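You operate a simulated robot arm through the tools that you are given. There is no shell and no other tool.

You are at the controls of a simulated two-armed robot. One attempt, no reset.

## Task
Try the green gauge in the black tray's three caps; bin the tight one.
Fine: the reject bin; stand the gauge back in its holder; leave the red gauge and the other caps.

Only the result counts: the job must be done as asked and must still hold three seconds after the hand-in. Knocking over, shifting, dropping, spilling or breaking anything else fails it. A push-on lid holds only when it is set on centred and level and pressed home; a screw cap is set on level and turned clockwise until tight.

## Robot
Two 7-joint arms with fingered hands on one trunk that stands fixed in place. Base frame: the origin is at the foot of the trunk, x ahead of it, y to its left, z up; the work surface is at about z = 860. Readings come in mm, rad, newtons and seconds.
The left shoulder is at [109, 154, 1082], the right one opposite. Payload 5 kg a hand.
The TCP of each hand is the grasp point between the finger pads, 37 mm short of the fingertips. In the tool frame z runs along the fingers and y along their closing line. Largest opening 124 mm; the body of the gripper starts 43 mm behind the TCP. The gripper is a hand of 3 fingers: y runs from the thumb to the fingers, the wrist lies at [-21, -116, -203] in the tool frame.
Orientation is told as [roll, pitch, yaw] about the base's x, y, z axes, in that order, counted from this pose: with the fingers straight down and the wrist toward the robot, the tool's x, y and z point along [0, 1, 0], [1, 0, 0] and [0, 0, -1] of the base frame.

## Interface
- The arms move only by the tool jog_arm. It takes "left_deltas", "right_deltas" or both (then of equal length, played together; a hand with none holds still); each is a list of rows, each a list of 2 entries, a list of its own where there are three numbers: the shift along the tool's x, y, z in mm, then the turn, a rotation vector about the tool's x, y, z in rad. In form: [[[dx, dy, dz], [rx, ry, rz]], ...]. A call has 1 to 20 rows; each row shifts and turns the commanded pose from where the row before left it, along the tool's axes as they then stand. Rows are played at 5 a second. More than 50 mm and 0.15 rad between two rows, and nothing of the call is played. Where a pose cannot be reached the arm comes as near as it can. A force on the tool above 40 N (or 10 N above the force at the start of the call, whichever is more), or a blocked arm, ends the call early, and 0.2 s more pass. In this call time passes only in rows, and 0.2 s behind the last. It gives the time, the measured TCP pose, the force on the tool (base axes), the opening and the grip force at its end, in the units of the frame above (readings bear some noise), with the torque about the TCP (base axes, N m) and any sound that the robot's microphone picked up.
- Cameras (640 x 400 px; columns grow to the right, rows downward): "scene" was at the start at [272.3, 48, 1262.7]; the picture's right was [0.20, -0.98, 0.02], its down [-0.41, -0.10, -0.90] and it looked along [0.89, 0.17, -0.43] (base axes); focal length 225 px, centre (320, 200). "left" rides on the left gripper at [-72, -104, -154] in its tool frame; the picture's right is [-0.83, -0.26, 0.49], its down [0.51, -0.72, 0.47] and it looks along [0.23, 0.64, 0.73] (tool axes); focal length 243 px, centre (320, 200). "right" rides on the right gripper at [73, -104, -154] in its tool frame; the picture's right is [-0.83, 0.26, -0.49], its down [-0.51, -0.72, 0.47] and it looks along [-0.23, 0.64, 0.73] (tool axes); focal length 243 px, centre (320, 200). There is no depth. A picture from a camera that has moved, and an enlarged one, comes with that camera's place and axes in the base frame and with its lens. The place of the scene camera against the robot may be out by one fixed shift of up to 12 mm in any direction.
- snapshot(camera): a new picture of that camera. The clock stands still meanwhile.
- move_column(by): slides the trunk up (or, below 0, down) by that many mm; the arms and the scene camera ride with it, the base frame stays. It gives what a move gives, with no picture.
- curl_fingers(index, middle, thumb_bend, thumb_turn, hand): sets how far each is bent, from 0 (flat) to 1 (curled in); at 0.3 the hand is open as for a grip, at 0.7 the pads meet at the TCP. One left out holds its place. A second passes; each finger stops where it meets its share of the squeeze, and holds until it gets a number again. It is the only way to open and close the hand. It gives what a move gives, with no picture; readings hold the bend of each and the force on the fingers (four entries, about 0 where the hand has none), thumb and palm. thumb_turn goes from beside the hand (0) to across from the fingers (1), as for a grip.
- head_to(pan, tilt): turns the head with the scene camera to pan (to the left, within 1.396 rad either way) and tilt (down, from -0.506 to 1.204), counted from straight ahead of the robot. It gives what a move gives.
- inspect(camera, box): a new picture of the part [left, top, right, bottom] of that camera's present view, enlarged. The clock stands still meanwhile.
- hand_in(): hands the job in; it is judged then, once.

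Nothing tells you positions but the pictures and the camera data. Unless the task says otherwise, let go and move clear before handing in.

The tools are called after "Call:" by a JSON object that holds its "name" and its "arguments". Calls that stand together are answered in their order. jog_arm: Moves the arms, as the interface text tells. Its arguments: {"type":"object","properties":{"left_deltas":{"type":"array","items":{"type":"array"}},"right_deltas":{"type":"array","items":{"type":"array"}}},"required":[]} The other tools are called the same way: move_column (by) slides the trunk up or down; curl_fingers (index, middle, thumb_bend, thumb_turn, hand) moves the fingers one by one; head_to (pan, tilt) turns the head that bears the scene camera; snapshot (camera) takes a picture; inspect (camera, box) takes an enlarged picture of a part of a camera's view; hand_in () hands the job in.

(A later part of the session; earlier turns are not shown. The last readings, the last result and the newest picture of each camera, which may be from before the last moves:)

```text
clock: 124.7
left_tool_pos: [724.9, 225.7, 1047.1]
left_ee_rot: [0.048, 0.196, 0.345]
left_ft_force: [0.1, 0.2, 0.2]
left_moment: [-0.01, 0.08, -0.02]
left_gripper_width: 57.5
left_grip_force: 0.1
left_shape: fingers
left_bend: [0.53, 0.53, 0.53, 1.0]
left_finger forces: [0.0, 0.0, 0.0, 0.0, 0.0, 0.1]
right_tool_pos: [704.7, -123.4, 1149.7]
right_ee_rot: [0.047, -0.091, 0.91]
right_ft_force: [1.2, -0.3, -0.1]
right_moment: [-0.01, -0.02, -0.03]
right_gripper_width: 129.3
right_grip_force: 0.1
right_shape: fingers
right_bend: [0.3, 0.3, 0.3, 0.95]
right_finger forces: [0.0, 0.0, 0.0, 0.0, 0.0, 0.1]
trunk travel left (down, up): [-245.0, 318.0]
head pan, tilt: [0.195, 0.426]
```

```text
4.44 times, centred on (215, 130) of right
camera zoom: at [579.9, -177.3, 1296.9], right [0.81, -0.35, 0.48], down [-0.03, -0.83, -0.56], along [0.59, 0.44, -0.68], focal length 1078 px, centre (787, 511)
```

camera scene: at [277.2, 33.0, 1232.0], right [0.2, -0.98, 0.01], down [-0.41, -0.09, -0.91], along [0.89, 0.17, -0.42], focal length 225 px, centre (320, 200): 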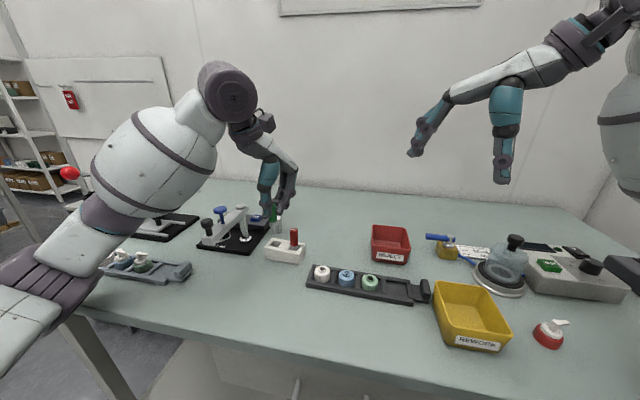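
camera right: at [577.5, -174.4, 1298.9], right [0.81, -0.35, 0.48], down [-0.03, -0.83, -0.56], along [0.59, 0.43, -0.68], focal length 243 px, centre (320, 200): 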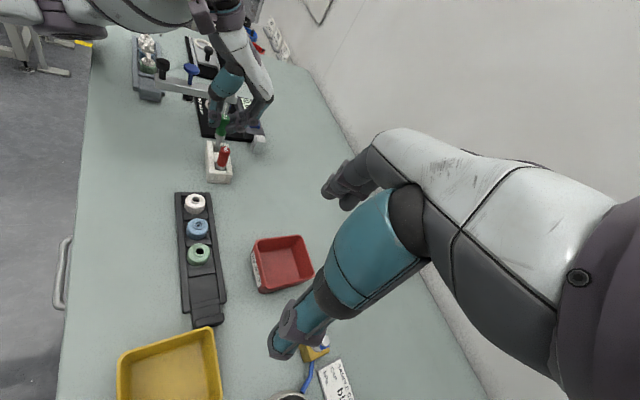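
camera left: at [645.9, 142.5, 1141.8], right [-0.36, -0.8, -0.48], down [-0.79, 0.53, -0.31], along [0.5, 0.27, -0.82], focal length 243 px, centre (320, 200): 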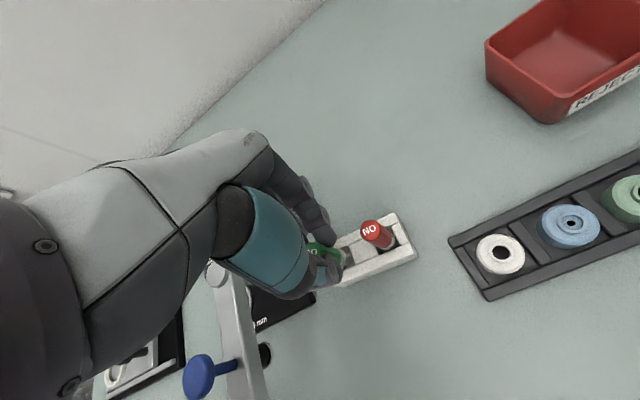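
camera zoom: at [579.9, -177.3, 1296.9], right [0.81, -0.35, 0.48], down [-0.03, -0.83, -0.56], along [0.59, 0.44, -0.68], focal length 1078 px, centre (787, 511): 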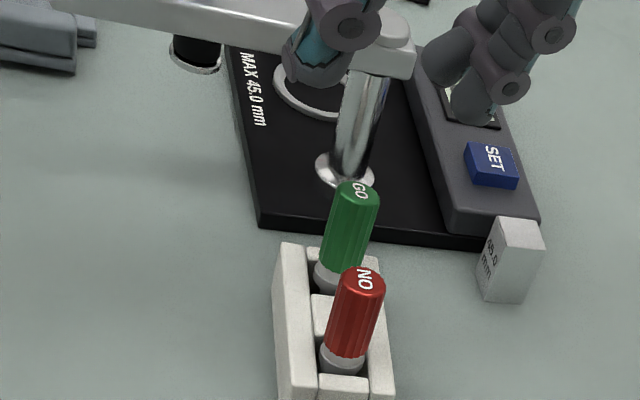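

The gauge stands back in its holder (lean only ~4°), red untouched. Next the blue cap: I'll study it and the tray rails closely to plan the grip.

Call:
{"name": "inspect", "arguments": {"camera": "scene", "box": [325, 255, 373, 301]}}

Call:
{"name": "inspect", "arguments": {"camera": "right", "box": [170, 185, 225, 265]}}

Call:
{"name": "snapshot", "arguments": {"camera": "left"}}

```text
8.70 times, centred on (349, 278) of scene
camera zoom: at [278.8, 31.4, 1231.8], right [0.19, -0.98, 0.01], down [-0.41, -0.09, -0.91], along [0.89, 0.17, -0.42], focal length 1960 px, centre (68, -478)
```

zoom: 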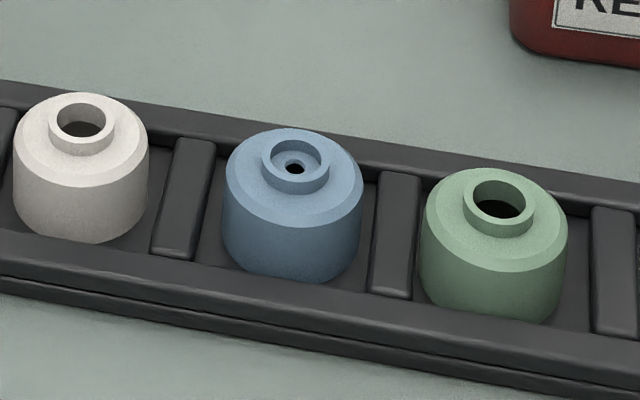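

```text
5.00 times, centred on (198, 225) of right
camera zoom: at [579.9, -177.3, 1296.9], right [0.81, -0.35, 0.48], down [-0.03, -0.83, -0.56], along [0.59, 0.44, -0.68], focal length 1213 px, centre (932, 75)
```

zoom: 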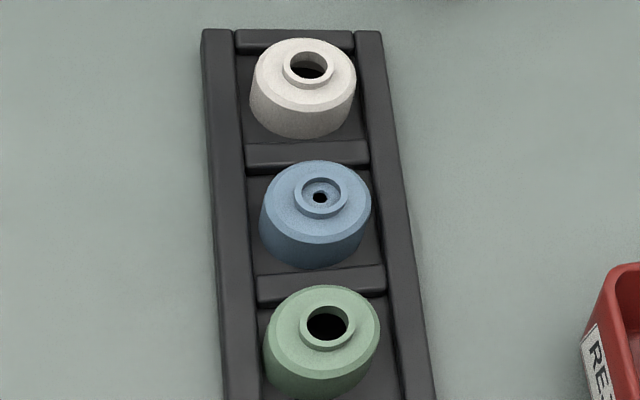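

```text
taken
camera left: at [684.8, 125.0, 1213.9], right [-0.07, -0.88, -0.47], down [-0.93, 0.23, -0.3], along [0.37, 0.42, -0.83], focal length 243 px, centre (320, 200)
```

left: 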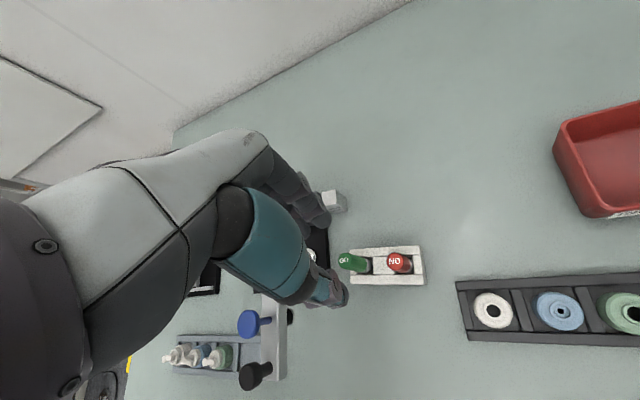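

Rails are low (top ~868), cap body spans z ~864–881. The hand orientation that held the gauge plumb (pitch 0.2) also levels thumb and fingertips, and the same TCP x,y as the blue try (662, 43) centres the pinch on the blue cap. I'll yaw back to 0 and travel there at height with the hand open.

Call:
{"name": "jog_arm", "arguments": {"left_deltas": [[[0, 0, 0], [-0.004, 0.0169, 0.0845]], [[0, 0, 0], [-0.004, 0.0169, 0.0845]], [[0, 0, 0], [-0.004, 0.0169, 0.0845]], [[0, 0, 0], [-0.004, 0.0169, 0.0845]], [[-8, -2.7, 0.2], [0, 0, 0]], [[-14, -4.7, 0.3], [0, 0, 0]], [[-18, -6.1, 0.4], [0, 0, 0]], [[-18, -6.1, 0.4], [0, 0, 0]], [[-18, -6.1, 0.4], [0, 0, 0]], [[-18, -6.1, 0.4], [0, 0, 0]], [[-18, -6.1, 0.4], [0, 0, 0]], [[-18, -6.1, 0.4], [0, 0, 0]], [[-18, -6.1, 0.4], [0, 0, 0]], [[-16, -5.4, 0.4], [0, 0, 0]], [[-12, -4, 0.3], [0, 0, 0]], [[-6.7, -2.2, 0.2], [0, 0, 0]], [[0, 0, 0], [0, 0, 0]], [[0, 0, 0], [0, 0, 0]]]}}

Call:
{"name": "curl_fingers", "arguments": {"hand": "left", "index": 0.5, "middle": 0.5, "thumb_bend": 0.5, "thumb_turn": 1.0}}

Call:
{"name": "snapshot", "arguments": {"camera": "scene"}}

Call:
{"name": "inspect", "arguments": {"camera": "right", "box": [150, 120, 260, 270]}}

```text
clock: 128.4
left_tool_pos: [662.1, 41.7, 1044.1]
left_ee_rot: [0.049, 0.198, 0.002]
left_ft_force: [0.6, -0.2, -0.1]
left_moment: [-0.01, -0.04, 0.02]
left_gripper_width: 57.8
left_grip_force: 0.0
left_shape: fingers
left_bend: [0.53, 0.53, 0.53, 1.0]
left_finger forces: [0.0, 0.1, 0.0, 0.1, 0.0, 0.1]
right_tool_pos: [704.9, -124.7, 1149.8]
right_ee_rot: [0.046, -0.094, 0.91]
right_ft_force: [0.1, 0.4, -0.4]
right_moment: [-0.02, 0.01, -0.02]
right_gripper_width: 129.0
right_grip_force: 0.0
right_shape: fingers
right_bend: [0.3, 0.3, 0.3, 0.95]
right_finger forces: [0.0, 0.0, 0.0, 0.0, 0.1, 0.0]
trunk travel left (down, up): [-245.0, 318.0]
head pan, tilt: [0.195, 0.426]
```

```text
clock: 129.4
left_tool_pos: [662.5, 41.9, 1045.3]
left_ee_rot: [0.048, 0.198, -0.001]
left_ft_force: [0.5, -0.7, 0.5]
left_moment: [0.01, 0.02, -0.02]
left_gripper_width: 66.8
left_grip_force: 0.0
left_shape: fingers
left_bend: [0.5, 0.5, 0.5, 1.0]
left_finger forces: [0.0, 0.0, 0.1, 0.1, 0.1, 0.1]
right_tool_pos: [704.5, -124.9, 1149.2]
right_ee_rot: [0.048, -0.093, 0.909]
right_ft_force: [0.4, -0.5, -0.1]
right_moment: [-0.02, 0.0, 0.02]
right_gripper_width: 129.2
right_grip_force: 0.0
right_shape: fingers
right_bend: [0.3, 0.3, 0.3, 0.95]
right_finger forces: [0.0, 0.1, 0.1, 0.0, 0.0, 0.1]
trunk travel left (down, up): [-245.0, 318.0]
head pan, tilt: [0.195, 0.426]
```

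```text
taken
camera scene: at [279.1, 30.9, 1231.7], right [0.19, -0.98, 0.01], down [-0.41, -0.09, -0.91], along [0.89, 0.17, -0.42], focal length 225 px, centre (320, 200)
```

scene: 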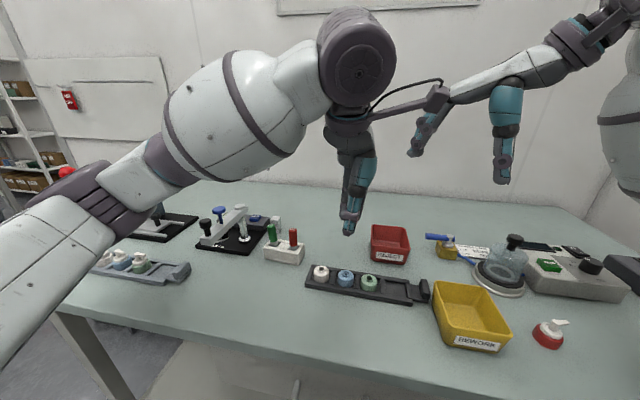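

```text
2.67 times, centred on (205, 195) of right
camera zoom: at [580.2, -177.8, 1296.8], right [0.81, -0.35, 0.48], down [-0.03, -0.83, -0.56], along [0.59, 0.44, -0.68], focal length 647 px, centre (627, 213)
```

zoom: 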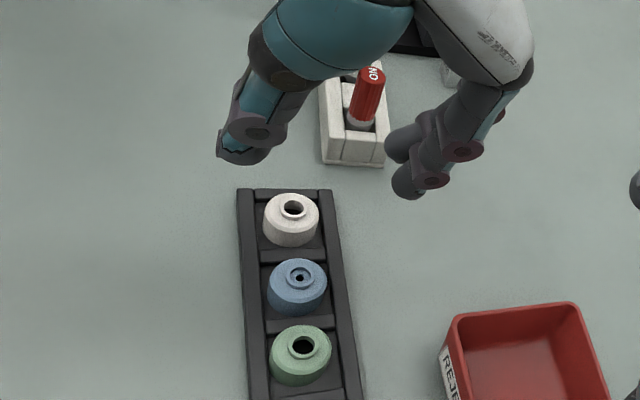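

Hand is over the blue cap. I'll lower to z≈955 (fingertips ~25 mm above the cap) and check alignment.

Call:
{"name": "jog_arm", "arguments": {"left_deltas": [[[0.4, 1.6, 9], [0, 0, 0]], [[-0.6, 2.6, 13], [0, 0, 0]], [[-0.6, 2.9, 15], [0, 0, 0]], [[-0.6, 2.9, 15], [0, 0, 0]], [[-0.6, 2.9, 15], [0, 0, 0]], [[-0.5, 2.4, 12], [0, 0, 0]], [[-0.3, 1.7, 8.5], [0, 0, 0]], [[0, 0, 0], [0, 0, 0]], [[0, 0, 0], [0, 0, 0]]]}}

Call:
{"name": "inspect", "arguments": {"camera": "scene", "box": [315, 225, 385, 300]}}

Call:
{"name": "inspect", "arguments": {"camera": "right", "box": [155, 140, 245, 270]}}

```text
clock: 131.4
left_tool_pos: [661.9, 44.1, 956.8]
left_ee_rot: [0.049, 0.194, 0.001]
left_ft_force: [-0.7, 0.7, -0.1]
left_moment: [0.01, -0.02, 0.01]
left_gripper_width: 66.9
left_grip_force: 0.0
left_shape: fingers
left_bend: [0.5, 0.5, 0.5, 1.0]
left_finger forces: [0.1, 0.0, 0.1, 0.0, 0.0, 0.1]
right_tool_pos: [702.8, -123.4, 1149.4]
right_ee_rot: [0.046, -0.095, 0.912]
right_ft_force: [-0.3, 1.3, 0.3]
right_moment: [0.06, 0.02, -0.02]
right_gripper_width: 129.2
right_grip_force: 0.2
right_shape: fingers
right_bend: [0.3, 0.3, 0.3, 0.95]
right_finger forces: [0.0, 0.0, 0.0, 0.0, 0.0, 0.0]
trunk travel left (down, up): [-245.0, 318.0]
head pan, tilt: [0.195, 0.426]
```

```text
5.33 times, centred on (350, 262) of scene
camera zoom: at [278.2, 29.6, 1232.2], right [0.19, -0.98, 0.01], down [-0.41, -0.09, -0.91], along [0.89, 0.17, -0.42], focal length 1202 px, centre (160, -133)
```

zoom: 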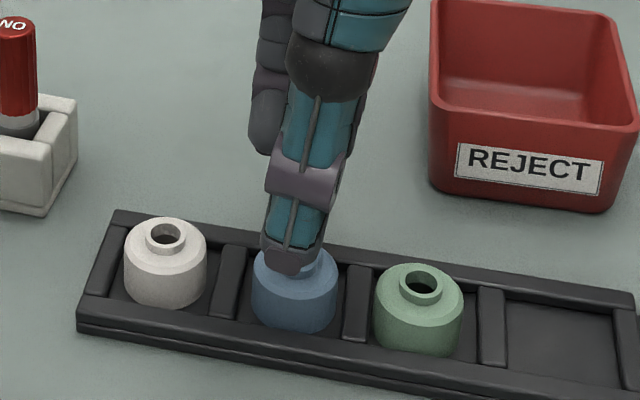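

```text
3.08 times, centred on (200, 205) of right
camera zoom: at [579.2, -178.3, 1297.4], right [0.81, -0.35, 0.48], down [-0.03, -0.83, -0.56], along [0.59, 0.44, -0.68], focal length 746 px, centre (689, 185)
```

zoom: 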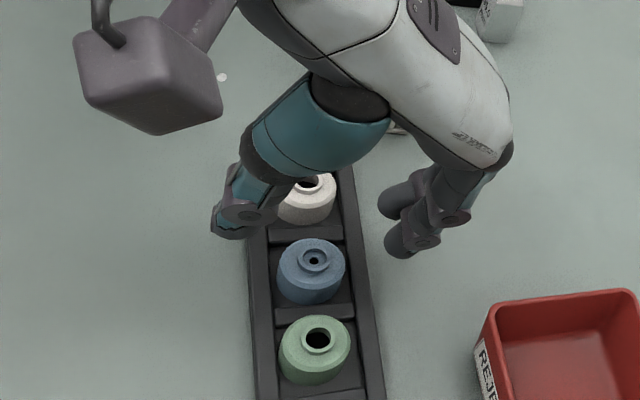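

Thumb and fingers straddle the blue cap evenly. I'll lower to grip height, stopping a bit early to check.

Call:
{"name": "jog_arm", "arguments": {"left_deltas": [[[-0.4, 2.2, 9], [0, 0, 0]], [[-0.4, 2.2, 9], [0, 0, 0]], [[-0.4, 1.8, 9], [0, 0, 0]], [[-0.3, 1.4, 7], [0, 0, 0]], [[0, 0, 0], [0, 0, 0]], [[0, 0, 0], [0, 0, 0]]]}}

Call:
{"name": "inspect", "arguments": {"camera": "scene", "box": [320, 240, 380, 305]}}

Call:
{"name": "inspect", "arguments": {"camera": "right", "box": [165, 160, 235, 260]}}

```text
clock: 132.8
left_tool_pos: [655.5, 38.5, 937.1]
left_ee_rot: [0.053, 0.166, 0.0]
left_ft_force: [-0.7, 0.0, -0.2]
left_moment: [0.0, 0.02, -0.01]
left_gripper_width: 67.0
left_grip_force: 0.1
left_shape: fingers
left_bend: [0.5, 0.5, 0.5, 1.0]
left_finger forces: [0.0, 0.1, 0.0, 0.1, 0.0, 0.0]
right_tool_pos: [694.7, -121.3, 1157.3]
right_ee_rot: [0.044, -0.109, 0.929]
right_ft_force: [0.6, -0.1, 0.4]
right_moment: [0.01, -0.02, -0.02]
right_gripper_width: 129.4
right_grip_force: 0.1
right_shape: fingers
right_bend: [0.3, 0.3, 0.3, 0.95]
right_finger forces: [0.0, 0.1, 0.0, 0.0, 0.0, 0.0]
trunk travel left (down, up): [-245.0, 318.0]
head pan, tilt: [0.195, 0.426]
```

```text
6.15 times, centred on (350, 272) of scene
camera zoom: at [270.7, 21.6, 1234.4], right [0.19, -0.98, 0.0], down [-0.41, -0.08, -0.91], along [0.89, 0.18, -0.41], focal length 1387 px, centre (135, -246)
```

zoom: 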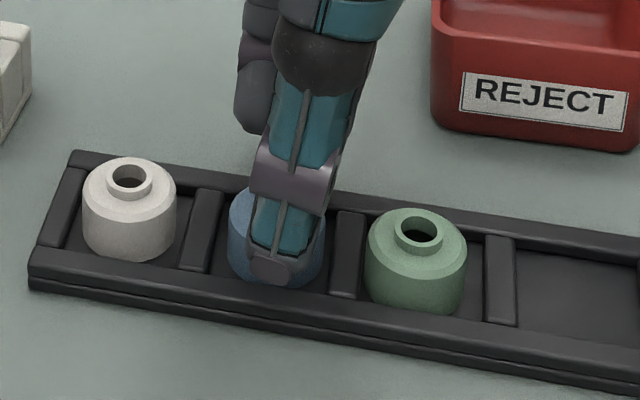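

```text
4.00 times, centred on (200, 210) of right
camera zoom: at [569.5, -179.9, 1302.4], right [0.81, -0.34, 0.48], down [-0.01, -0.82, -0.57], along [0.59, 0.46, -0.67], focal length 970 px, centre (800, 160)
```

zoom: 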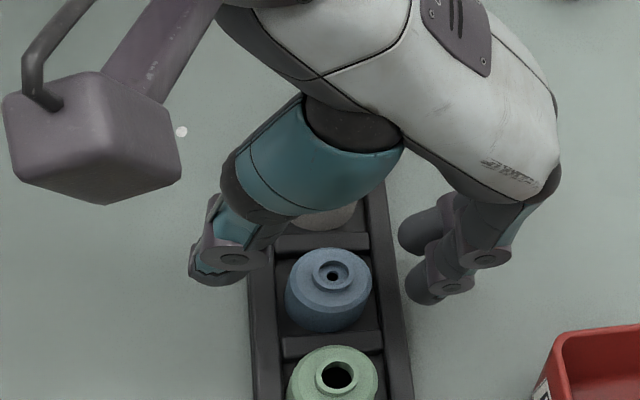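

The torso is being pushed back and up again as the hand goes lower, so the left elbow/forearm may be resting on something. I'll look with the head turned to the elbow.

Call:
{"name": "head_to", "arguments": {"pan": 0.9, "tilt": 0.8}}

Call:
{"name": "snapshot", "arguments": {"camera": "scene"}}

Call:
{"name": "inspect", "arguments": {"camera": "scene", "box": [150, 60, 470, 260]}}

```text
clock: 133.9
left_tool_pos: [654.8, 38.2, 933.5]
left_ee_rot: [0.054, 0.173, -0.002]
left_ft_force: [-1.1, 0.3, 0.0]
left_moment: [-0.02, 0.01, -0.03]
left_gripper_width: 66.6
left_grip_force: 0.1
left_shape: fingers
left_bend: [0.5, 0.5, 0.5, 1.0]
left_finger forces: [0.0, 0.1, 0.0, 0.0, 0.1, 0.1]
right_tool_pos: [694.2, -121.9, 1156.2]
right_ee_rot: [0.045, -0.112, 0.927]
right_ft_force: [0.5, -0.4, 0.3]
right_moment: [0.0, 0.01, -0.03]
right_gripper_width: 129.2
right_grip_force: 0.1
right_shape: fingers
right_bend: [0.3, 0.3, 0.3, 0.95]
right_finger forces: [0.0, 0.0, 0.0, 0.0, 0.1, 0.1]
trunk travel left (down, up): [-245.0, 318.0]
head pan, tilt: [0.901, 0.799]
```

```text
taken
camera scene: at [230.0, 67.3, 1201.2], right [0.78, -0.62, 0.0], down [-0.45, -0.56, -0.69], along [0.43, 0.54, -0.72], focal length 225 px, centre (320, 200)
```

scene: 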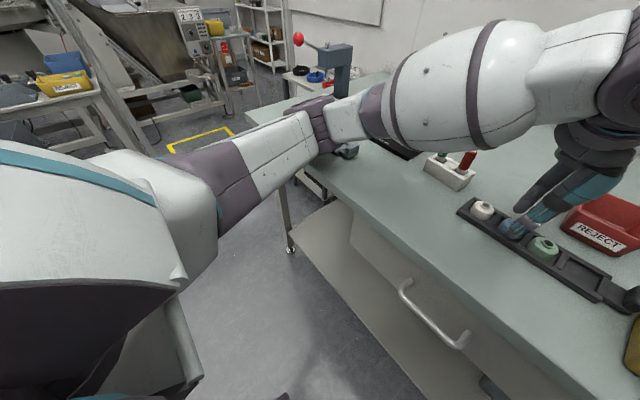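

```text
2.00 times, centred on (310, 160) of scene
camera zoom: at [230.0, 67.3, 1201.2], right [0.78, -0.62, 0.0], down [-0.45, -0.56, -0.69], along [0.43, 0.54, -0.72], focal length 451 px, centre (340, 280)
```

zoom: 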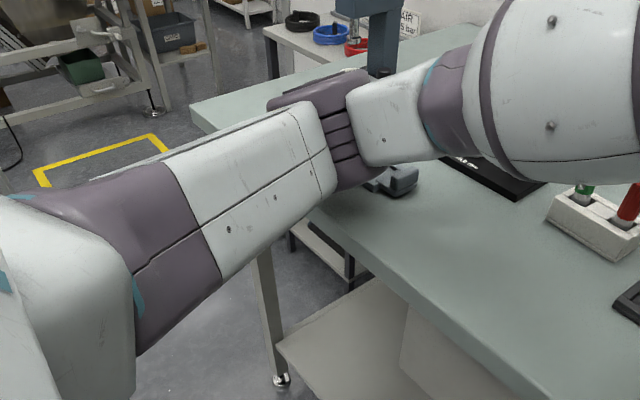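

I can't see any contact at the elbow; the posture itself seems to be the issue. I'll raise the hand, then raise the trunk 60 mm so the elbow and wrist are less bent at grip height, and try again.

Call:
{"name": "jog_arm", "arguments": {"left_deltas": [[[0.3, -1.6, -8], [0, 0, 0]], [[0.5, -2.4, -12], [0, 0, 0]], [[0.6, -2.9, -15], [0, 0, 0]], [[0.6, -2.9, -15], [0, 0, 0]], [[0.6, -2.9, -15], [0, 0, 0]], [[0.6, -2.9, -15], [0, 0, 0]], [[0, 0, 0], [0, 0, 0]]]}}

Call:
{"name": "head_to", "arguments": {"pan": 0.195, "tilt": 0.5}}

Call:
{"name": "move_column", "arguments": {"by": 30}}

Call:
{"name": "curl_fingers", "arguments": {"hand": "left", "thumb_turn": 1.0}}

Call:
{"name": "curl_fingers", "arguments": {"hand": "left", "thumb_turn": 1.0}}

```text
clock: 135.5
left_tool_pos: [660.5, 44.6, 1004.6]
left_ee_rot: [0.046, 0.196, -0.002]
left_ft_force: [-0.6, -0.4, -0.4]
left_moment: [0.0, 0.0, 0.02]
left_gripper_width: 67.0
left_grip_force: 0.0
left_shape: fingers
left_bend: [0.5, 0.5, 0.5, 1.0]
left_finger forces: [0.1, 0.0, 0.0, 0.1, 0.1, 0.0]
right_tool_pos: [701.8, -120.9, 1150.3]
right_ee_rot: [0.046, -0.094, 0.912]
right_ft_force: [-0.3, 0.2, 0.0]
right_moment: [-0.01, -0.01, 0.0]
right_gripper_width: 129.3
right_grip_force: 0.0
right_shape: fingers
right_bend: [0.3, 0.3, 0.3, 0.95]
right_finger forces: [0.0, 0.1, 0.1, 0.0, 0.0, 0.1]
trunk travel left (down, up): [-245.0, 318.0]
head pan, tilt: [0.901, 0.799]
```

```text
clock: 136.6
left_tool_pos: [659.9, 44.6, 1004.0]
left_ee_rot: [0.048, 0.196, 0.001]
left_ft_force: [0.4, 0.0, 0.4]
left_moment: [0.01, -0.01, 0.0]
left_gripper_width: 67.3
left_grip_force: 0.1
left_shape: fingers
left_bend: [0.5, 0.5, 0.5, 1.0]
left_finger forces: [0.0, 0.1, 0.0, 0.1, 0.0, 0.0]
right_tool_pos: [701.4, -121.9, 1150.5]
right_ee_rot: [0.044, -0.091, 0.911]
right_ft_force: [0.4, 0.9, -0.4]
right_moment: [0.01, -0.02, 0.04]
right_gripper_width: 129.2
right_grip_force: 0.0
right_shape: fingers
right_bend: [0.3, 0.3, 0.3, 0.95]
right_finger forces: [0.1, 0.1, 0.0, 0.1, 0.0, 0.0]
trunk travel left (down, up): [-245.0, 318.0]
head pan, tilt: [0.195, 0.499]
```

```text
clock: 137.3
left_tool_pos: [681.4, 33.7, 1020.5]
left_ee_rot: [0.059, 0.216, 0.002]
left_ft_force: [1.1, 0.6, -0.1]
left_moment: [-0.03, 0.0, 0.07]
left_gripper_width: 67.3
left_grip_force: 0.1
left_shape: fingers
left_bend: [0.5, 0.5, 0.5, 1.0]
left_finger forces: [0.0, 0.0, 0.1, 0.0, 0.1, 0.0]
right_tool_pos: [723.7, -133.5, 1164.2]
right_ee_rot: [0.067, -0.091, 0.91]
right_ft_force: [-0.4, -0.1, 0.6]
right_moment: [-0.02, -0.05, -0.02]
right_gripper_width: 129.5
right_grip_force: 0.1
right_shape: fingers
right_bend: [0.3, 0.3, 0.3, 0.95]
right_finger forces: [0.0, 0.1, 0.0, 0.0, 0.0, 0.0]
trunk travel left (down, up): [-275.0, 288.0]
head pan, tilt: [0.195, 0.499]
```

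```text
clock: 138.5
left_tool_pos: [678.3, 31.4, 1023.1]
left_ee_rot: [0.064, 0.212, 0.003]
left_ft_force: [0.4, 1.0, 0.0]
left_moment: [-0.01, 0.03, 0.03]
left_gripper_width: 67.2
left_grip_force: 0.0
left_shape: fingers
left_bend: [0.5, 0.5, 0.5, 1.0]
left_finger forces: [0.0, 0.1, 0.1, 0.1, 0.0, 0.1]
right_tool_pos: [720.8, -131.8, 1168.7]
right_ee_rot: [0.069, -0.098, 0.92]
right_ft_force: [-0.3, -0.2, 0.8]
right_moment: [0.01, 0.0, 0.02]
right_gripper_width: 129.4
right_grip_force: 0.1
right_shape: fingers
right_bend: [0.3, 0.3, 0.3, 0.95]
right_finger forces: [0.0, 0.0, 0.0, 0.0, 0.0, 0.0]
trunk travel left (down, up): [-275.0, 288.0]
head pan, tilt: [0.195, 0.499]
stopped (left hand): the arm was blocked; the commanded pose is now the measured one
```

```text
clock: 139.7
left_tool_pos: [678.3, 29.6, 1022.7]
left_ee_rot: [0.065, 0.212, 0.002]
left_ft_force: [0.5, 0.9, -0.1]
left_moment: [-0.01, 0.03, -0.03]
left_gripper_width: 67.1
left_grip_force: 0.1
left_shape: fingers
left_bend: [0.5, 0.5, 0.5, 1.0]
left_finger forces: [0.0, 0.0, 0.0, 0.0, 0.0, 0.0]
right_tool_pos: [717.8, -131.6, 1169.7]
right_ee_rot: [0.066, -0.101, 0.922]
right_ft_force: [0.5, -0.6, -0.1]
right_moment: [0.04, 0.04, -0.01]
right_gripper_width: 129.0
right_grip_force: 0.1
right_shape: fingers
right_bend: [0.3, 0.3, 0.3, 0.95]
right_finger forces: [0.0, 0.1, 0.0, 0.0, 0.0, 0.0]
trunk travel left (down, up): [-275.0, 288.0]
head pan, tilt: [0.195, 0.499]
stopped (left hand): the arm was blocked; the commanded pose is now the measured one
```

Back at the original height. I'll go up another 50 mm and let it settle.

Call:
{"name": "move_column", "arguments": {"by": 50}}

Call:
{"name": "curl_fingers", "arguments": {"hand": "left", "thumb_turn": 1.0}}

Call:
{"name": "curl_fingers", "arguments": {"hand": "left", "thumb_turn": 1.0}}

Call:
{"name": "curl_fingers", "arguments": {"hand": "left", "thumb_turn": 1.0}}

Call:
{"name": "snapshot", "arguments": {"camera": "scene"}}

Call:
{"name": "snapshot", "arguments": {"camera": "right"}}

```text
clock: 140.7
left_tool_pos: [684.8, 29.5, 1070.1]
left_ee_rot: [0.064, 0.22, 0.004]
left_ft_force: [0.0, -0.5, -0.1]
left_moment: [-0.02, -0.01, 0.01]
left_gripper_width: 67.3
left_grip_force: 0.0
left_shape: fingers
left_bend: [0.5, 0.5, 0.5, 1.0]
left_finger forces: [0.0, 0.1, 0.0, 0.0, 0.0, 0.1]
right_tool_pos: [728.9, -130.7, 1215.5]
right_ee_rot: [0.076, -0.097, 0.926]
right_ft_force: [0.4, 0.4, 0.5]
right_moment: [-0.02, 0.01, -0.03]
right_gripper_width: 129.2
right_grip_force: 0.2
right_shape: fingers
right_bend: [0.3, 0.3, 0.3, 0.95]
right_finger forces: [0.1, 0.0, 0.0, 0.0, 0.1, 0.1]
trunk travel left (down, up): [-325.0, 238.0]
head pan, tilt: [0.195, 0.499]
```

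```text
clock: 141.9
left_tool_pos: [683.4, 25.9, 1071.4]
left_ee_rot: [0.067, 0.216, 0.003]
left_ft_force: [0.2, -0.2, -0.3]
left_moment: [-0.03, 0.01, -0.02]
left_gripper_width: 67.4
left_grip_force: 0.1
left_shape: fingers
left_bend: [0.5, 0.5, 0.5, 1.0]
left_finger forces: [0.0, 0.0, 0.1, 0.0, 0.0, 0.1]
right_tool_pos: [725.1, -128.9, 1216.0]
right_ee_rot: [0.074, -0.102, 0.932]
right_ft_force: [0.3, -0.2, -0.4]
right_moment: [-0.02, 0.03, 0.03]
right_gripper_width: 129.2
right_grip_force: 0.0
right_shape: fingers
right_bend: [0.3, 0.3, 0.3, 0.95]
right_finger forces: [0.0, 0.0, 0.1, 0.0, 0.0, 0.0]
trunk travel left (down, up): [-325.0, 238.0]
head pan, tilt: [0.195, 0.499]
stopped (left hand): the arm was blocked; the commanded pose is now the measured one
```

```text
clock: 143.1
left_tool_pos: [683.0, 25.2, 1071.5]
left_ee_rot: [0.067, 0.218, 0.003]
left_ft_force: [0.3, 0.6, 0.6]
left_moment: [-0.03, 0.0, 0.0]
left_gripper_width: 67.2
left_grip_force: 0.0
left_shape: fingers
left_bend: [0.5, 0.5, 0.5, 1.0]
left_finger forces: [0.1, 0.0, 0.0, 0.0, 0.1, 0.0]
right_tool_pos: [724.2, -128.7, 1216.2]
right_ee_rot: [0.072, -0.105, 0.936]
right_ft_force: [0.6, -0.2, 0.7]
right_moment: [-0.02, 0.03, 0.02]
right_gripper_width: 129.2
right_grip_force: 0.0
right_shape: fingers
right_bend: [0.3, 0.3, 0.3, 0.95]
right_finger forces: [0.0, 0.1, 0.0, 0.0, 0.0, 0.1]
trunk travel left (down, up): [-325.0, 238.0]
head pan, tilt: [0.195, 0.499]
stopped (left hand): the arm was blocked; the commanded pose is now the measured one
```

```text
clock: 144.3
left_tool_pos: [681.6, 24.3, 1071.1]
left_ee_rot: [0.069, 0.215, 0.005]
left_ft_force: [0.5, 1.1, -0.6]
left_moment: [-0.03, 0.01, 0.02]
left_gripper_width: 67.4
left_grip_force: 0.1
left_shape: fingers
left_bend: [0.5, 0.5, 0.5, 1.0]
left_finger forces: [0.0, 0.0, 0.1, 0.0, 0.0, 0.0]
right_tool_pos: [721.7, -127.3, 1218.1]
right_ee_rot: [0.07, -0.108, 0.938]
right_ft_force: [1.4, -0.4, -0.4]
right_moment: [0.03, -0.01, 0.0]
right_gripper_width: 129.2
right_grip_force: 0.1
right_shape: fingers
right_bend: [0.3, 0.3, 0.3, 0.95]
right_finger forces: [0.0, 0.0, 0.0, 0.0, 0.0, 0.1]
trunk travel left (down, up): [-325.0, 238.0]
head pan, tilt: [0.195, 0.499]
stopped (left hand): the arm was blocked; the commanded pose is now the measured one
```

```text
taken
camera scene: at [278.8, 7.6, 1303.1], right [0.19, -0.98, -0.01], down [-0.49, -0.09, -0.87], along [0.85, 0.17, -0.5], focal length 225 px, centre (320, 200)
```

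scene: 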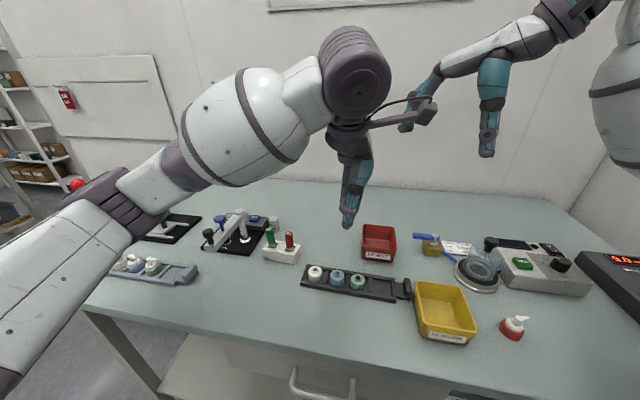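

```text
taken
camera right: at [601.9, -189.1, 1365.9], right [0.82, -0.34, 0.46], down [-0.01, -0.81, -0.58], along [0.57, 0.47, -0.67], focal length 243 px, centre (320, 200)
```

right: 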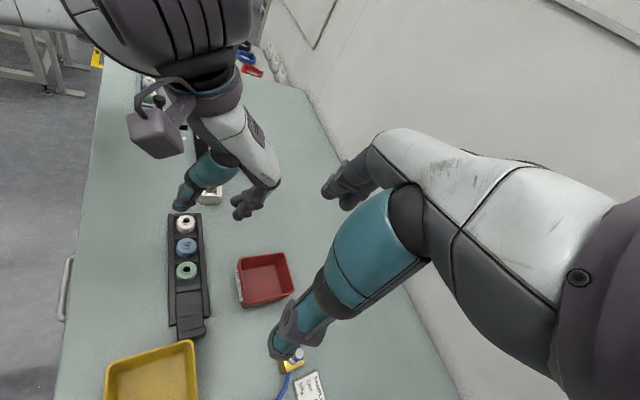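

The trunk is 50 mm up now. I'll bring the left hand back over the blue cap with its orientation restored and lower in steps, watching whether it tracks.

Call:
{"name": "jog_arm", "arguments": {"left_deltas": [[[3, -3, 0], [-0.01, -0.011, 0]], [[4, -4, 0], [-0.009, -0.011, 0]], [[4, -4, 0], [0, 0, 0]], [[4, -4, 0], [0, 0, 0]], [[3.5, -3, 0], [0, 0, 0]], [[-0.6, 2.9, 14], [0, 0, 0]], [[-0.6, 2.9, 14], [0, 0, 0]], [[-0.6, 2.9, 14], [0, 0, 0]], [[-0.6, 2.9, 14], [0, 0, 0]], [[-0.6, 2.9, 14], [0, 0, 0]], [[-0.6, 2.9, 14], [0, 0, 0]], [[-0.6, 2.9, 14], [0, 0, 0]], [[0, 0, 0], [0, 0, 0]], [[0, 0, 0], [0, 0, 0]]]}}

Call:
{"name": "inspect", "arguments": {"camera": "scene", "box": [300, 225, 380, 310]}}

Call:
{"name": "inspect", "arguments": {"camera": "right", "box": [140, 160, 250, 290]}}

```text
clock: 147.5
left_tool_pos: [664.8, 44.4, 975.8]
left_ee_rot: [0.047, 0.197, 0.006]
left_ft_force: [-0.9, 0.5, -0.6]
left_moment: [-0.02, 0.01, 0.01]
left_gripper_width: 67.0
left_grip_force: 0.0
left_shape: fingers
left_bend: [0.5, 0.5, 0.5, 1.0]
left_finger forces: [0.0, 0.0, 0.1, 0.0, 0.0, 0.0]
right_tool_pos: [722.5, -125.9, 1217.8]
right_ee_rot: [0.072, -0.107, 0.938]
right_ft_force: [0.5, 0.9, 0.1]
right_moment: [0.01, 0.0, 0.01]
right_gripper_width: 129.1
right_grip_force: 0.0
right_shape: fingers
right_bend: [0.3, 0.3, 0.3, 0.95]
right_finger forces: [0.1, 0.0, 0.0, 0.1, 0.1, 0.0]
trunk travel left (down, up): [-325.0, 238.0]
head pan, tilt: [0.195, 0.499]
stopped in row 14 (left hand): the arm was blocked; the commanded pose is now the measured one
```

```text
4.71 times, centred on (340, 268) of scene
camera zoom: at [278.1, 7.3, 1303.3], right [0.19, -0.98, -0.01], down [-0.49, -0.09, -0.87], along [0.85, 0.17, -0.5], focal length 1061 px, centre (226, -118)
```

zoom: 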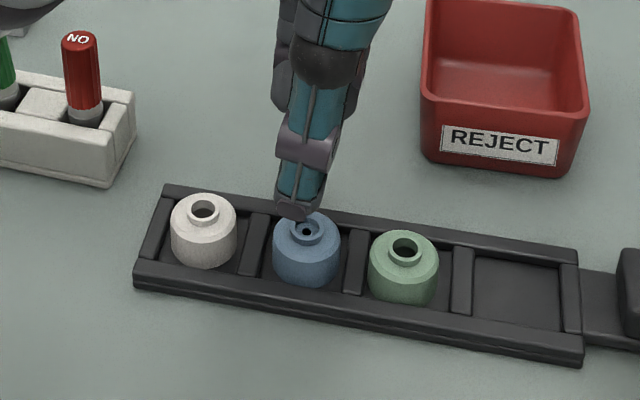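

```text
3.08 times, centred on (195, 225) of right
camera zoom: at [601.1, -188.3, 1366.0], right [0.82, -0.34, 0.46], down [-0.01, -0.81, -0.58], along [0.57, 0.47, -0.67], focal length 746 px, centre (705, 123)
```

zoom: 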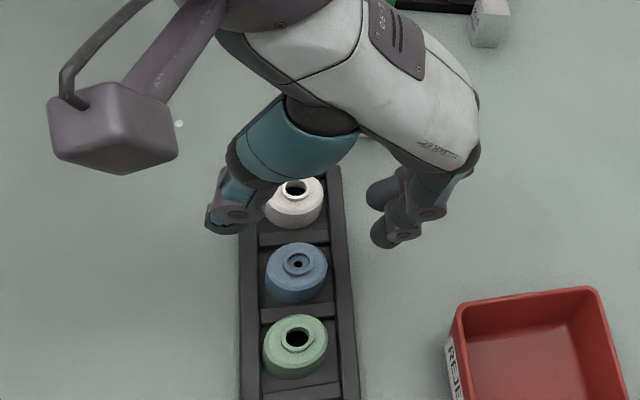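

This is a reach limit of the arm at this pitch; positive yaw and a lower trunk clearly helped before. I'll raise the hand, bring the trunk down again (to about -40), and use a yaw of +0.4 rad, which still clears the white cap.

Call:
{"name": "jog_arm", "arguments": {"left_deltas": [[[0.5, -2.4, -12], [0, 0, 0]], [[0.6, -2.9, -15], [0, 0, 0]], [[0.6, -2.9, -15], [0, 0, 0]], [[0.6, -2.9, -15], [0, 0, 0]], [[0.6, -2.9, -15], [0, 0, 0]], [[0.6, -2.9, -15], [0, 0, 0]], [[0, 0, 0], [0, 0, 0]]]}}

Call:
{"name": "move_column", "arguments": {"by": -45}}

Call:
{"name": "curl_fingers", "arguments": {"hand": "left", "thumb_turn": 1.0}}

Call:
{"name": "move_column", "arguments": {"by": -45}}

Call:
{"name": "curl_fingers", "arguments": {"hand": "left", "thumb_turn": 1.0}}

Call:
{"name": "curl_fingers", "arguments": {"hand": "left", "thumb_turn": 1.0}}

Call:
{"name": "curl_fingers", "arguments": {"hand": "left", "thumb_turn": 1.0}}

```text
clock: 149.3
left_tool_pos: [664.4, 41.9, 1063.5]
left_ee_rot: [0.048, 0.195, 0.003]
left_ft_force: [0.2, 0.4, -0.5]
left_moment: [-0.07, -0.04, 0.02]
left_gripper_width: 67.2
left_grip_force: 0.0
left_shape: fingers
left_bend: [0.5, 0.5, 0.5, 1.0]
left_finger forces: [0.1, 0.0, 0.0, 0.1, 0.0, 0.0]
right_tool_pos: [720.1, -126.1, 1218.7]
right_ee_rot: [0.072, -0.107, 0.943]
right_ft_force: [0.0, -0.7, -0.3]
right_moment: [0.0, 0.01, -0.02]
right_gripper_width: 129.1
right_grip_force: 0.1
right_shape: fingers
right_bend: [0.3, 0.3, 0.3, 0.95]
right_finger forces: [0.1, 0.0, 0.1, 0.0, 0.0, 0.1]
trunk travel left (down, up): [-325.0, 238.0]
head pan, tilt: [0.195, 0.499]
stopped in row 7 (left hand): the arm was blocked; the commanded pose is now the measured one
```

```text
clock: 150.1
left_tool_pos: [656.9, 59.7, 1022.6]
left_ee_rot: [0.029, 0.187, 0.001]
left_ft_force: [-0.6, 0.4, -0.8]
left_moment: [0.03, 0.01, 0.01]
left_gripper_width: 67.3
left_grip_force: 0.1
left_shape: fingers
left_bend: [0.5, 0.5, 0.5, 1.0]
left_finger forces: [0.0, 0.0, 0.0, 0.1, 0.1, 0.0]
right_tool_pos: [710.6, -103.5, 1182.2]
right_ee_rot: [0.057, -0.1, 0.945]
right_ft_force: [0.2, 0.2, 0.2]
right_moment: [0.01, -0.01, -0.02]
right_gripper_width: 129.2
right_grip_force: 0.2
right_shape: fingers
right_bend: [0.3, 0.3, 0.3, 0.95]
right_finger forces: [0.0, 0.1, 0.1, 0.0, 0.0, 0.0]
trunk travel left (down, up): [-280.0, 283.0]
head pan, tilt: [0.195, 0.499]
```

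```text
clock: 151.1
left_tool_pos: [656.0, 60.4, 1022.1]
left_ee_rot: [0.029, 0.187, 0.001]
left_ft_force: [0.1, -0.7, 0.1]
left_moment: [-0.04, 0.0, 0.01]
left_gripper_width: 66.9
left_grip_force: 0.1
left_shape: fingers
left_bend: [0.5, 0.5, 0.5, 1.0]
left_finger forces: [0.1, 0.0, 0.0, 0.1, 0.1, 0.0]
right_tool_pos: [711.4, -103.3, 1181.1]
right_ee_rot: [0.058, -0.1, 0.948]
right_ft_force: [0.4, -0.3, 0.2]
right_moment: [0.0, 0.0, 0.0]
right_gripper_width: 128.9
right_grip_force: 0.1
right_shape: fingers
right_bend: [0.3, 0.3, 0.3, 0.95]
right_finger forces: [0.0, 0.0, 0.1, 0.1, 0.0, 0.0]
trunk travel left (down, up): [-280.0, 283.0]
head pan, tilt: [0.195, 0.499]
```

```text
clock: 152.0
left_tool_pos: [648.9, 63.5, 981.4]
left_ee_rot: [0.025, 0.182, 0.002]
left_ft_force: [0.4, 0.5, 0.3]
left_moment: [0.03, 0.05, -0.01]
left_gripper_width: 67.4
left_grip_force: 0.0
left_shape: fingers
left_bend: [0.5, 0.5, 0.5, 1.0]
left_finger forces: [0.0, 0.1, 0.0, 0.0, 0.1, 0.0]
right_tool_pos: [702.9, -99.5, 1139.2]
right_ee_rot: [0.051, -0.098, 0.948]
right_ft_force: [-0.4, 0.9, 0.0]
right_moment: [0.0, -0.01, 0.0]
right_gripper_width: 129.2
right_grip_force: 0.0
right_shape: fingers
right_bend: [0.3, 0.3, 0.3, 0.95]
right_finger forces: [0.0, 0.1, 0.0, 0.0, 0.0, 0.0]
trunk travel left (down, up): [-235.0, 328.0]
head pan, tilt: [0.195, 0.499]
```

```text
clock: 153.0
left_tool_pos: [648.9, 62.2, 980.6]
left_ee_rot: [0.026, 0.182, 0.0]
left_ft_force: [0.2, -0.4, -0.3]
left_moment: [0.03, 0.01, -0.01]
left_gripper_width: 67.2
left_grip_force: 0.0
left_shape: fingers
left_bend: [0.5, 0.5, 0.5, 1.0]
left_finger forces: [0.1, 0.1, 0.1, 0.1, 0.1, 0.0]
right_tool_pos: [702.8, -100.8, 1141.5]
right_ee_rot: [0.049, -0.102, 0.947]
right_ft_force: [-0.4, 0.6, -0.3]
right_moment: [0.0, -0.02, 0.0]
right_gripper_width: 129.2
right_grip_force: 0.0
right_shape: fingers
right_bend: [0.3, 0.3, 0.3, 0.95]
right_finger forces: [0.0, 0.1, 0.1, 0.1, 0.0, 0.0]
trunk travel left (down, up): [-235.0, 328.0]
head pan, tilt: [0.195, 0.499]
```

```text
clock: 154.0
left_tool_pos: [648.5, 61.6, 982.0]
left_ee_rot: [0.027, 0.182, 0.001]
left_ft_force: [-0.6, -0.5, 0.0]
left_moment: [-0.01, 0.0, 0.02]
left_gripper_width: 67.3
left_grip_force: 0.1
left_shape: fingers
left_bend: [0.5, 0.5, 0.5, 1.0]
left_finger forces: [0.0, 0.1, 0.0, 0.0, 0.0, 0.0]
right_tool_pos: [702.9, -99.5, 1142.1]
right_ee_rot: [0.051, -0.1, 0.949]
right_ft_force: [0.0, -0.1, 0.7]
right_moment: [0.0, -0.03, 0.01]
right_gripper_width: 129.1
right_grip_force: 0.0
right_shape: fingers
right_bend: [0.3, 0.3, 0.3, 0.95]
right_finger forces: [0.0, 0.1, 0.1, 0.0, 0.0, 0.0]
trunk travel left (down, up): [-235.0, 328.0]
head pan, tilt: [0.195, 0.499]
```

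```text
clock: 155.0
left_tool_pos: [649.8, 61.6, 982.4]
left_ee_rot: [0.028, 0.181, -0.001]
left_ft_force: [-0.1, 0.5, -0.9]
left_moment: [0.01, -0.01, 0.01]
left_gripper_width: 67.5
left_grip_force: 0.2
left_shape: fingers
left_bend: [0.5, 0.5, 0.5, 1.0]
left_finger forces: [0.0, 0.0, 0.1, 0.0, 0.0, 0.0]
right_tool_pos: [703.2, -101.5, 1140.5]
right_ee_rot: [0.051, -0.101, 0.948]
right_ft_force: [0.4, 0.0, 0.2]
right_moment: [0.0, -0.01, -0.01]
right_gripper_width: 129.3
right_grip_force: 0.1
right_shape: fingers
right_bend: [0.3, 0.3, 0.3, 0.95]
right_finger forces: [0.1, 0.0, 0.0, 0.1, 0.0, 0.0]
trunk travel left (down, up): [-235.0, 328.0]
head pan, tilt: [0.195, 0.499]
```

Everything is steady. Now I yaw the hand by +0.4 rad and shift to the computed position above the blue cap.

Call:
{"name": "jog_arm", "arguments": {"left_deltas": [[[0, 0, -4], [0.0027, -0.0181, -0.0983]], [[0, 0, -4], [0.0027, -0.0181, -0.0983]], [[0, 0, 0], [0.0027, -0.0181, -0.0983]], [[0, 0, 0], [0.0027, -0.0181, -0.0983]], [[-6, 2, -0.5], [0, 0, 0]], [[-7, 2.4, -0.6], [0, 0, 0]], [[-6, 2.2, -0.6], [0, 0, 0]], [[0, 0, 0], [0, 0, 0]], [[0, 0, 0], [0, 0, 0]]]}}

Call:
{"name": "inspect", "arguments": {"camera": "scene", "box": [305, 210, 385, 300]}}

Call:
{"name": "inspect", "arguments": {"camera": "right", "box": [140, 140, 250, 270]}}

```text
clock: 157.0
left_tool_pos: [663.9, 45.8, 990.7]
left_ee_rot: [0.026, 0.183, 0.398]
left_ft_force: [1.2, -0.1, -0.3]
left_moment: [0.0, 0.02, -0.01]
left_gripper_width: 67.3
left_grip_force: 0.0
left_shape: fingers
left_bend: [0.5, 0.5, 0.5, 1.0]
left_finger forces: [0.0, 0.0, 0.0, 0.0, 0.0, 0.0]
right_tool_pos: [701.5, -101.1, 1142.8]
right_ee_rot: [0.052, -0.102, 0.948]
right_ft_force: [-0.4, 0.1, 0.1]
right_moment: [0.0, -0.04, 0.03]
right_gripper_width: 129.1
right_grip_force: 0.1
right_shape: fingers
right_bend: [0.3, 0.3, 0.3, 0.95]
right_finger forces: [0.0, 0.0, 0.0, 0.0, 0.0, 0.0]
trunk travel left (down, up): [-235.0, 328.0]
head pan, tilt: [0.195, 0.499]
```

```text
4.44 times, centred on (345, 255) of scene
camera zoom: at [283.6, 30.8, 1213.4], right [0.19, -0.98, 0.01], down [-0.48, -0.1, -0.87], along [0.86, 0.16, -0.49], focal length 1002 px, centre (209, -44)
```

zoom: 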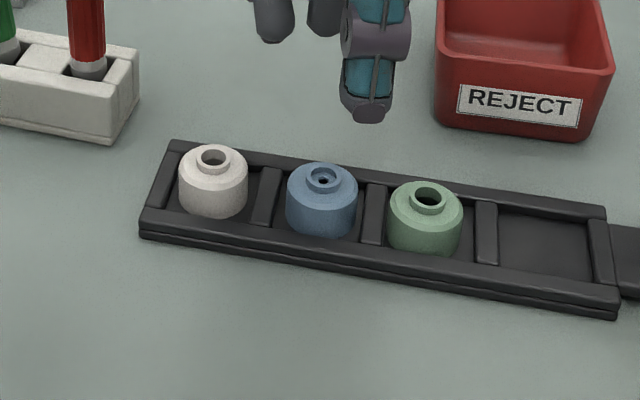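

```text
3.08 times, centred on (195, 205) of right
camera zoom: at [580.9, -161.4, 1288.1], right [0.82, -0.32, 0.47], down [0.0, -0.82, -0.57], along [0.57, 0.47, -0.67], focal length 746 px, centre (705, 185)
```

zoom: 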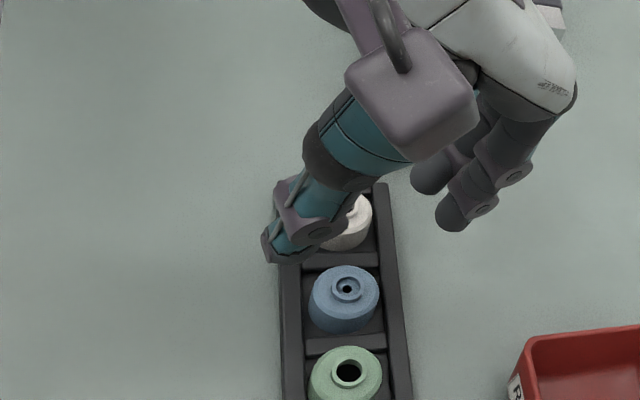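

Call:
{"name": "jog_arm", "arguments": {"left_deltas": [[[-0.3, 1.8, 9.8], [0, 0, 0]], [[-0.3, 1.8, 9.8], [0, 0, 0]], [[-0.3, 1.8, 9.8], [0, 0, 0]], [[-0.3, 1.8, 9.8], [0, 0, 0]], [[0, 0, 0], [0, 0, 0]], [[0, 0, 0], [0, 0, 0]]]}}

Call:
{"name": "inspect", "arguments": {"camera": "scene", "box": [305, 225, 385, 305]}}

Call:
{"name": "inspect", "arguments": {"camera": "right", "box": [150, 160, 250, 280]}}

```text
clock: 158.4
left_tool_pos: [666.3, 47.7, 949.3]
left_ee_rot: [0.026, 0.18, 0.402]
left_ft_force: [-0.4, -0.6, 0.0]
left_moment: [-0.01, 0.01, 0.02]
left_gripper_width: 67.5
left_grip_force: 0.0
left_shape: fingers
left_bend: [0.5, 0.5, 0.5, 1.0]
left_finger forces: [0.1, 0.0, 0.0, 0.1, 0.0, 0.0]
right_tool_pos: [703.1, -102.0, 1141.0]
right_ee_rot: [0.05, -0.101, 0.947]
right_ft_force: [-0.1, 0.1, 0.5]
right_moment: [0.01, 0.03, -0.01]
right_gripper_width: 129.1
right_grip_force: 0.1
right_shape: fingers
right_bend: [0.3, 0.3, 0.3, 0.95]
right_finger forces: [0.1, 0.0, 0.0, 0.0, 0.1, 0.1]
trunk travel left (down, up): [-235.0, 328.0]
head pan, tilt: [0.195, 0.499]
```

```text
5.00 times, centred on (345, 265) of scene
camera zoom: at [283.8, 30.8, 1213.3], right [0.19, -0.98, 0.01], down [-0.48, -0.1, -0.87], along [0.86, 0.17, -0.49], focal length 1127 px, centre (195, -125)
```

zoom: 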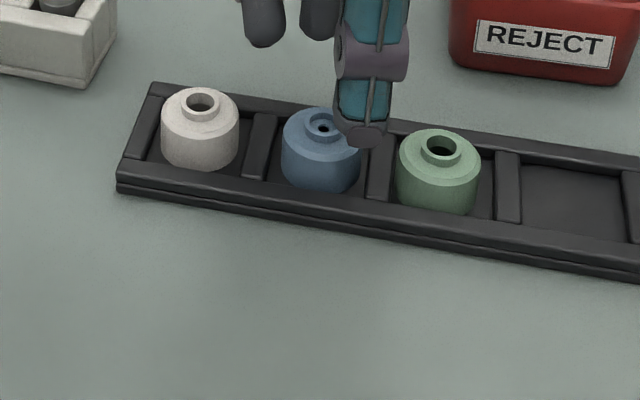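

```text
3.33 times, centred on (200, 220) of right
camera zoom: at [581.1, -161.6, 1287.9], right [0.82, -0.32, 0.47], down [0.0, -0.82, -0.57], along [0.57, 0.47, -0.67], focal length 809 px, centre (720, 133)
```

zoom: 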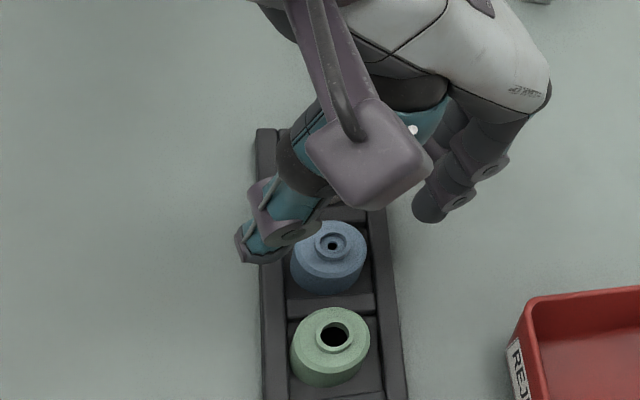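

Tracking is good here. For a level grip on the cap I want the hand upright (pitch 0), so thumb and fingertips are at equal height. I'll level it and centre on the cap.

Call:
{"name": "jog_arm", "arguments": {"left_deltas": [[[0, 0, -8], [-0.06, -0.009, 0]], [[0, 0, -4], [-0.06, -0.009, 0]], [[0, 0, 0], [-0.06, -0.008, 0]], [[0.7, -4, 0], [0, 0, 0]], [[0.7, -4.4, 0], [0, 0, 0]], [[0, 0, 0], [0, 0, 0]], [[0, 0, 0], [0, 0, 0]]]}}

Call:
{"name": "inspect", "arguments": {"camera": "scene", "box": [305, 215, 385, 295]}}

Call:
{"name": "inspect", "arguments": {"camera": "right", "box": [150, 160, 250, 280]}}

Call:
{"name": "snapshot", "arguments": {"camera": "left"}}

```text
clock: 160.0
left_tool_pos: [657.8, 44.5, 961.3]
left_ee_rot: [-0.001, 0.003, 0.398]
left_ft_force: [0.2, -0.8, 0.2]
left_moment: [-0.01, -0.04, 0.03]
left_gripper_width: 67.0
left_grip_force: 0.1
left_shape: fingers
left_bend: [0.5, 0.5, 0.5, 1.0]
left_finger forces: [0.0, 0.0, 0.1, 0.1, 0.0, 0.0]
right_tool_pos: [703.0, -101.3, 1140.3]
right_ee_rot: [0.051, -0.1, 0.946]
right_ft_force: [0.4, -0.9, -0.1]
right_moment: [-0.05, 0.01, -0.04]
right_gripper_width: 129.4
right_grip_force: 0.1
right_shape: fingers
right_bend: [0.3, 0.3, 0.3, 0.95]
right_finger forces: [0.1, 0.0, 0.0, 0.1, 0.0, 0.1]
trunk travel left (down, up): [-235.0, 328.0]
head pan, tilt: [0.195, 0.499]
```

```text
5.00 times, centred on (345, 255) of scene
camera zoom: at [284.0, 30.6, 1213.3], right [0.19, -0.98, 0.01], down [-0.48, -0.1, -0.87], along [0.86, 0.17, -0.49], focal length 1127 px, centre (195, -75)
```

zoom: 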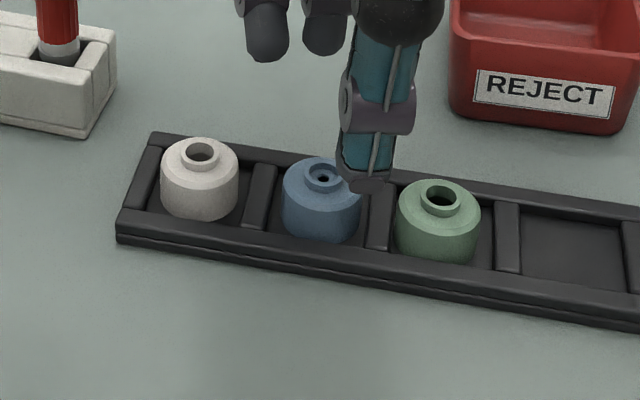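

```text
3.33 times, centred on (200, 220) of right
camera zoom: at [581.4, -161.8, 1287.8], right [0.82, -0.32, 0.47], down [0.0, -0.82, -0.57], along [0.57, 0.47, -0.67], focal length 809 px, centre (720, 133)
```

zoom: 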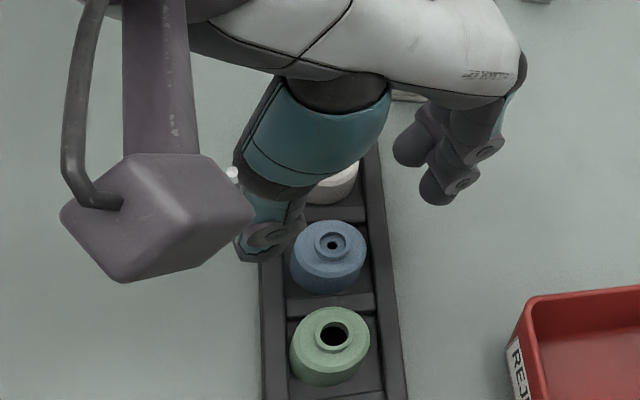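

```text
taken
camera left: at [592.2, -62.8, 1114.7], right [0.08, -0.87, -0.49], down [-0.86, 0.19, -0.47], along [0.5, 0.46, -0.73], focal length 243 px, centre (320, 200)
```

left: 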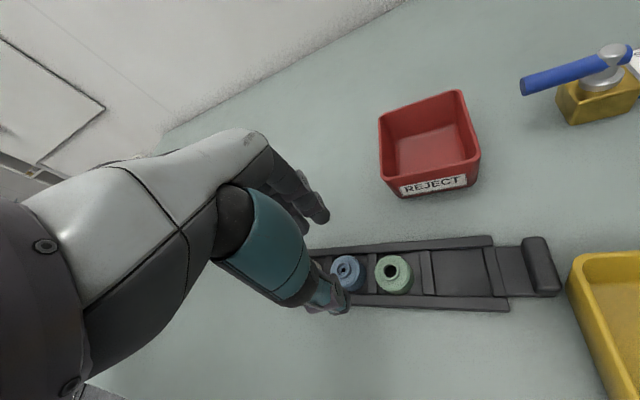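

Call:
{"name": "inspect", "arguments": {"camera": "left", "box": [300, 230, 420, 320]}}

Call:
{"name": "inspect", "arguments": {"camera": "left", "box": [240, 150, 400, 330]}}

```text
4.44 times, centred on (360, 275) of left
camera zoom: at [592.2, -62.8, 1114.7], right [0.08, -0.87, -0.49], down [-0.86, 0.19, -0.47], along [0.5, 0.46, -0.73], focal length 1078 px, centre (142, -133)
```

zoom: 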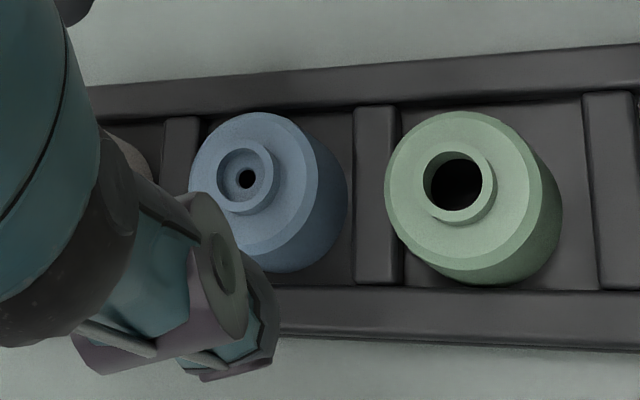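

```text
2.22 times, centred on (320, 240) of left
camera zoom: at [592.2, -62.8, 1114.7], right [0.08, -0.87, -0.49], down [-0.86, 0.19, -0.47], along [0.5, 0.46, -0.73], focal length 539 px, centre (320, 111)
```

zoom: 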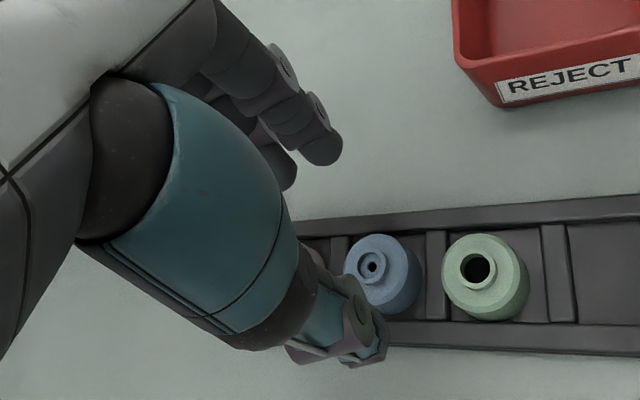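

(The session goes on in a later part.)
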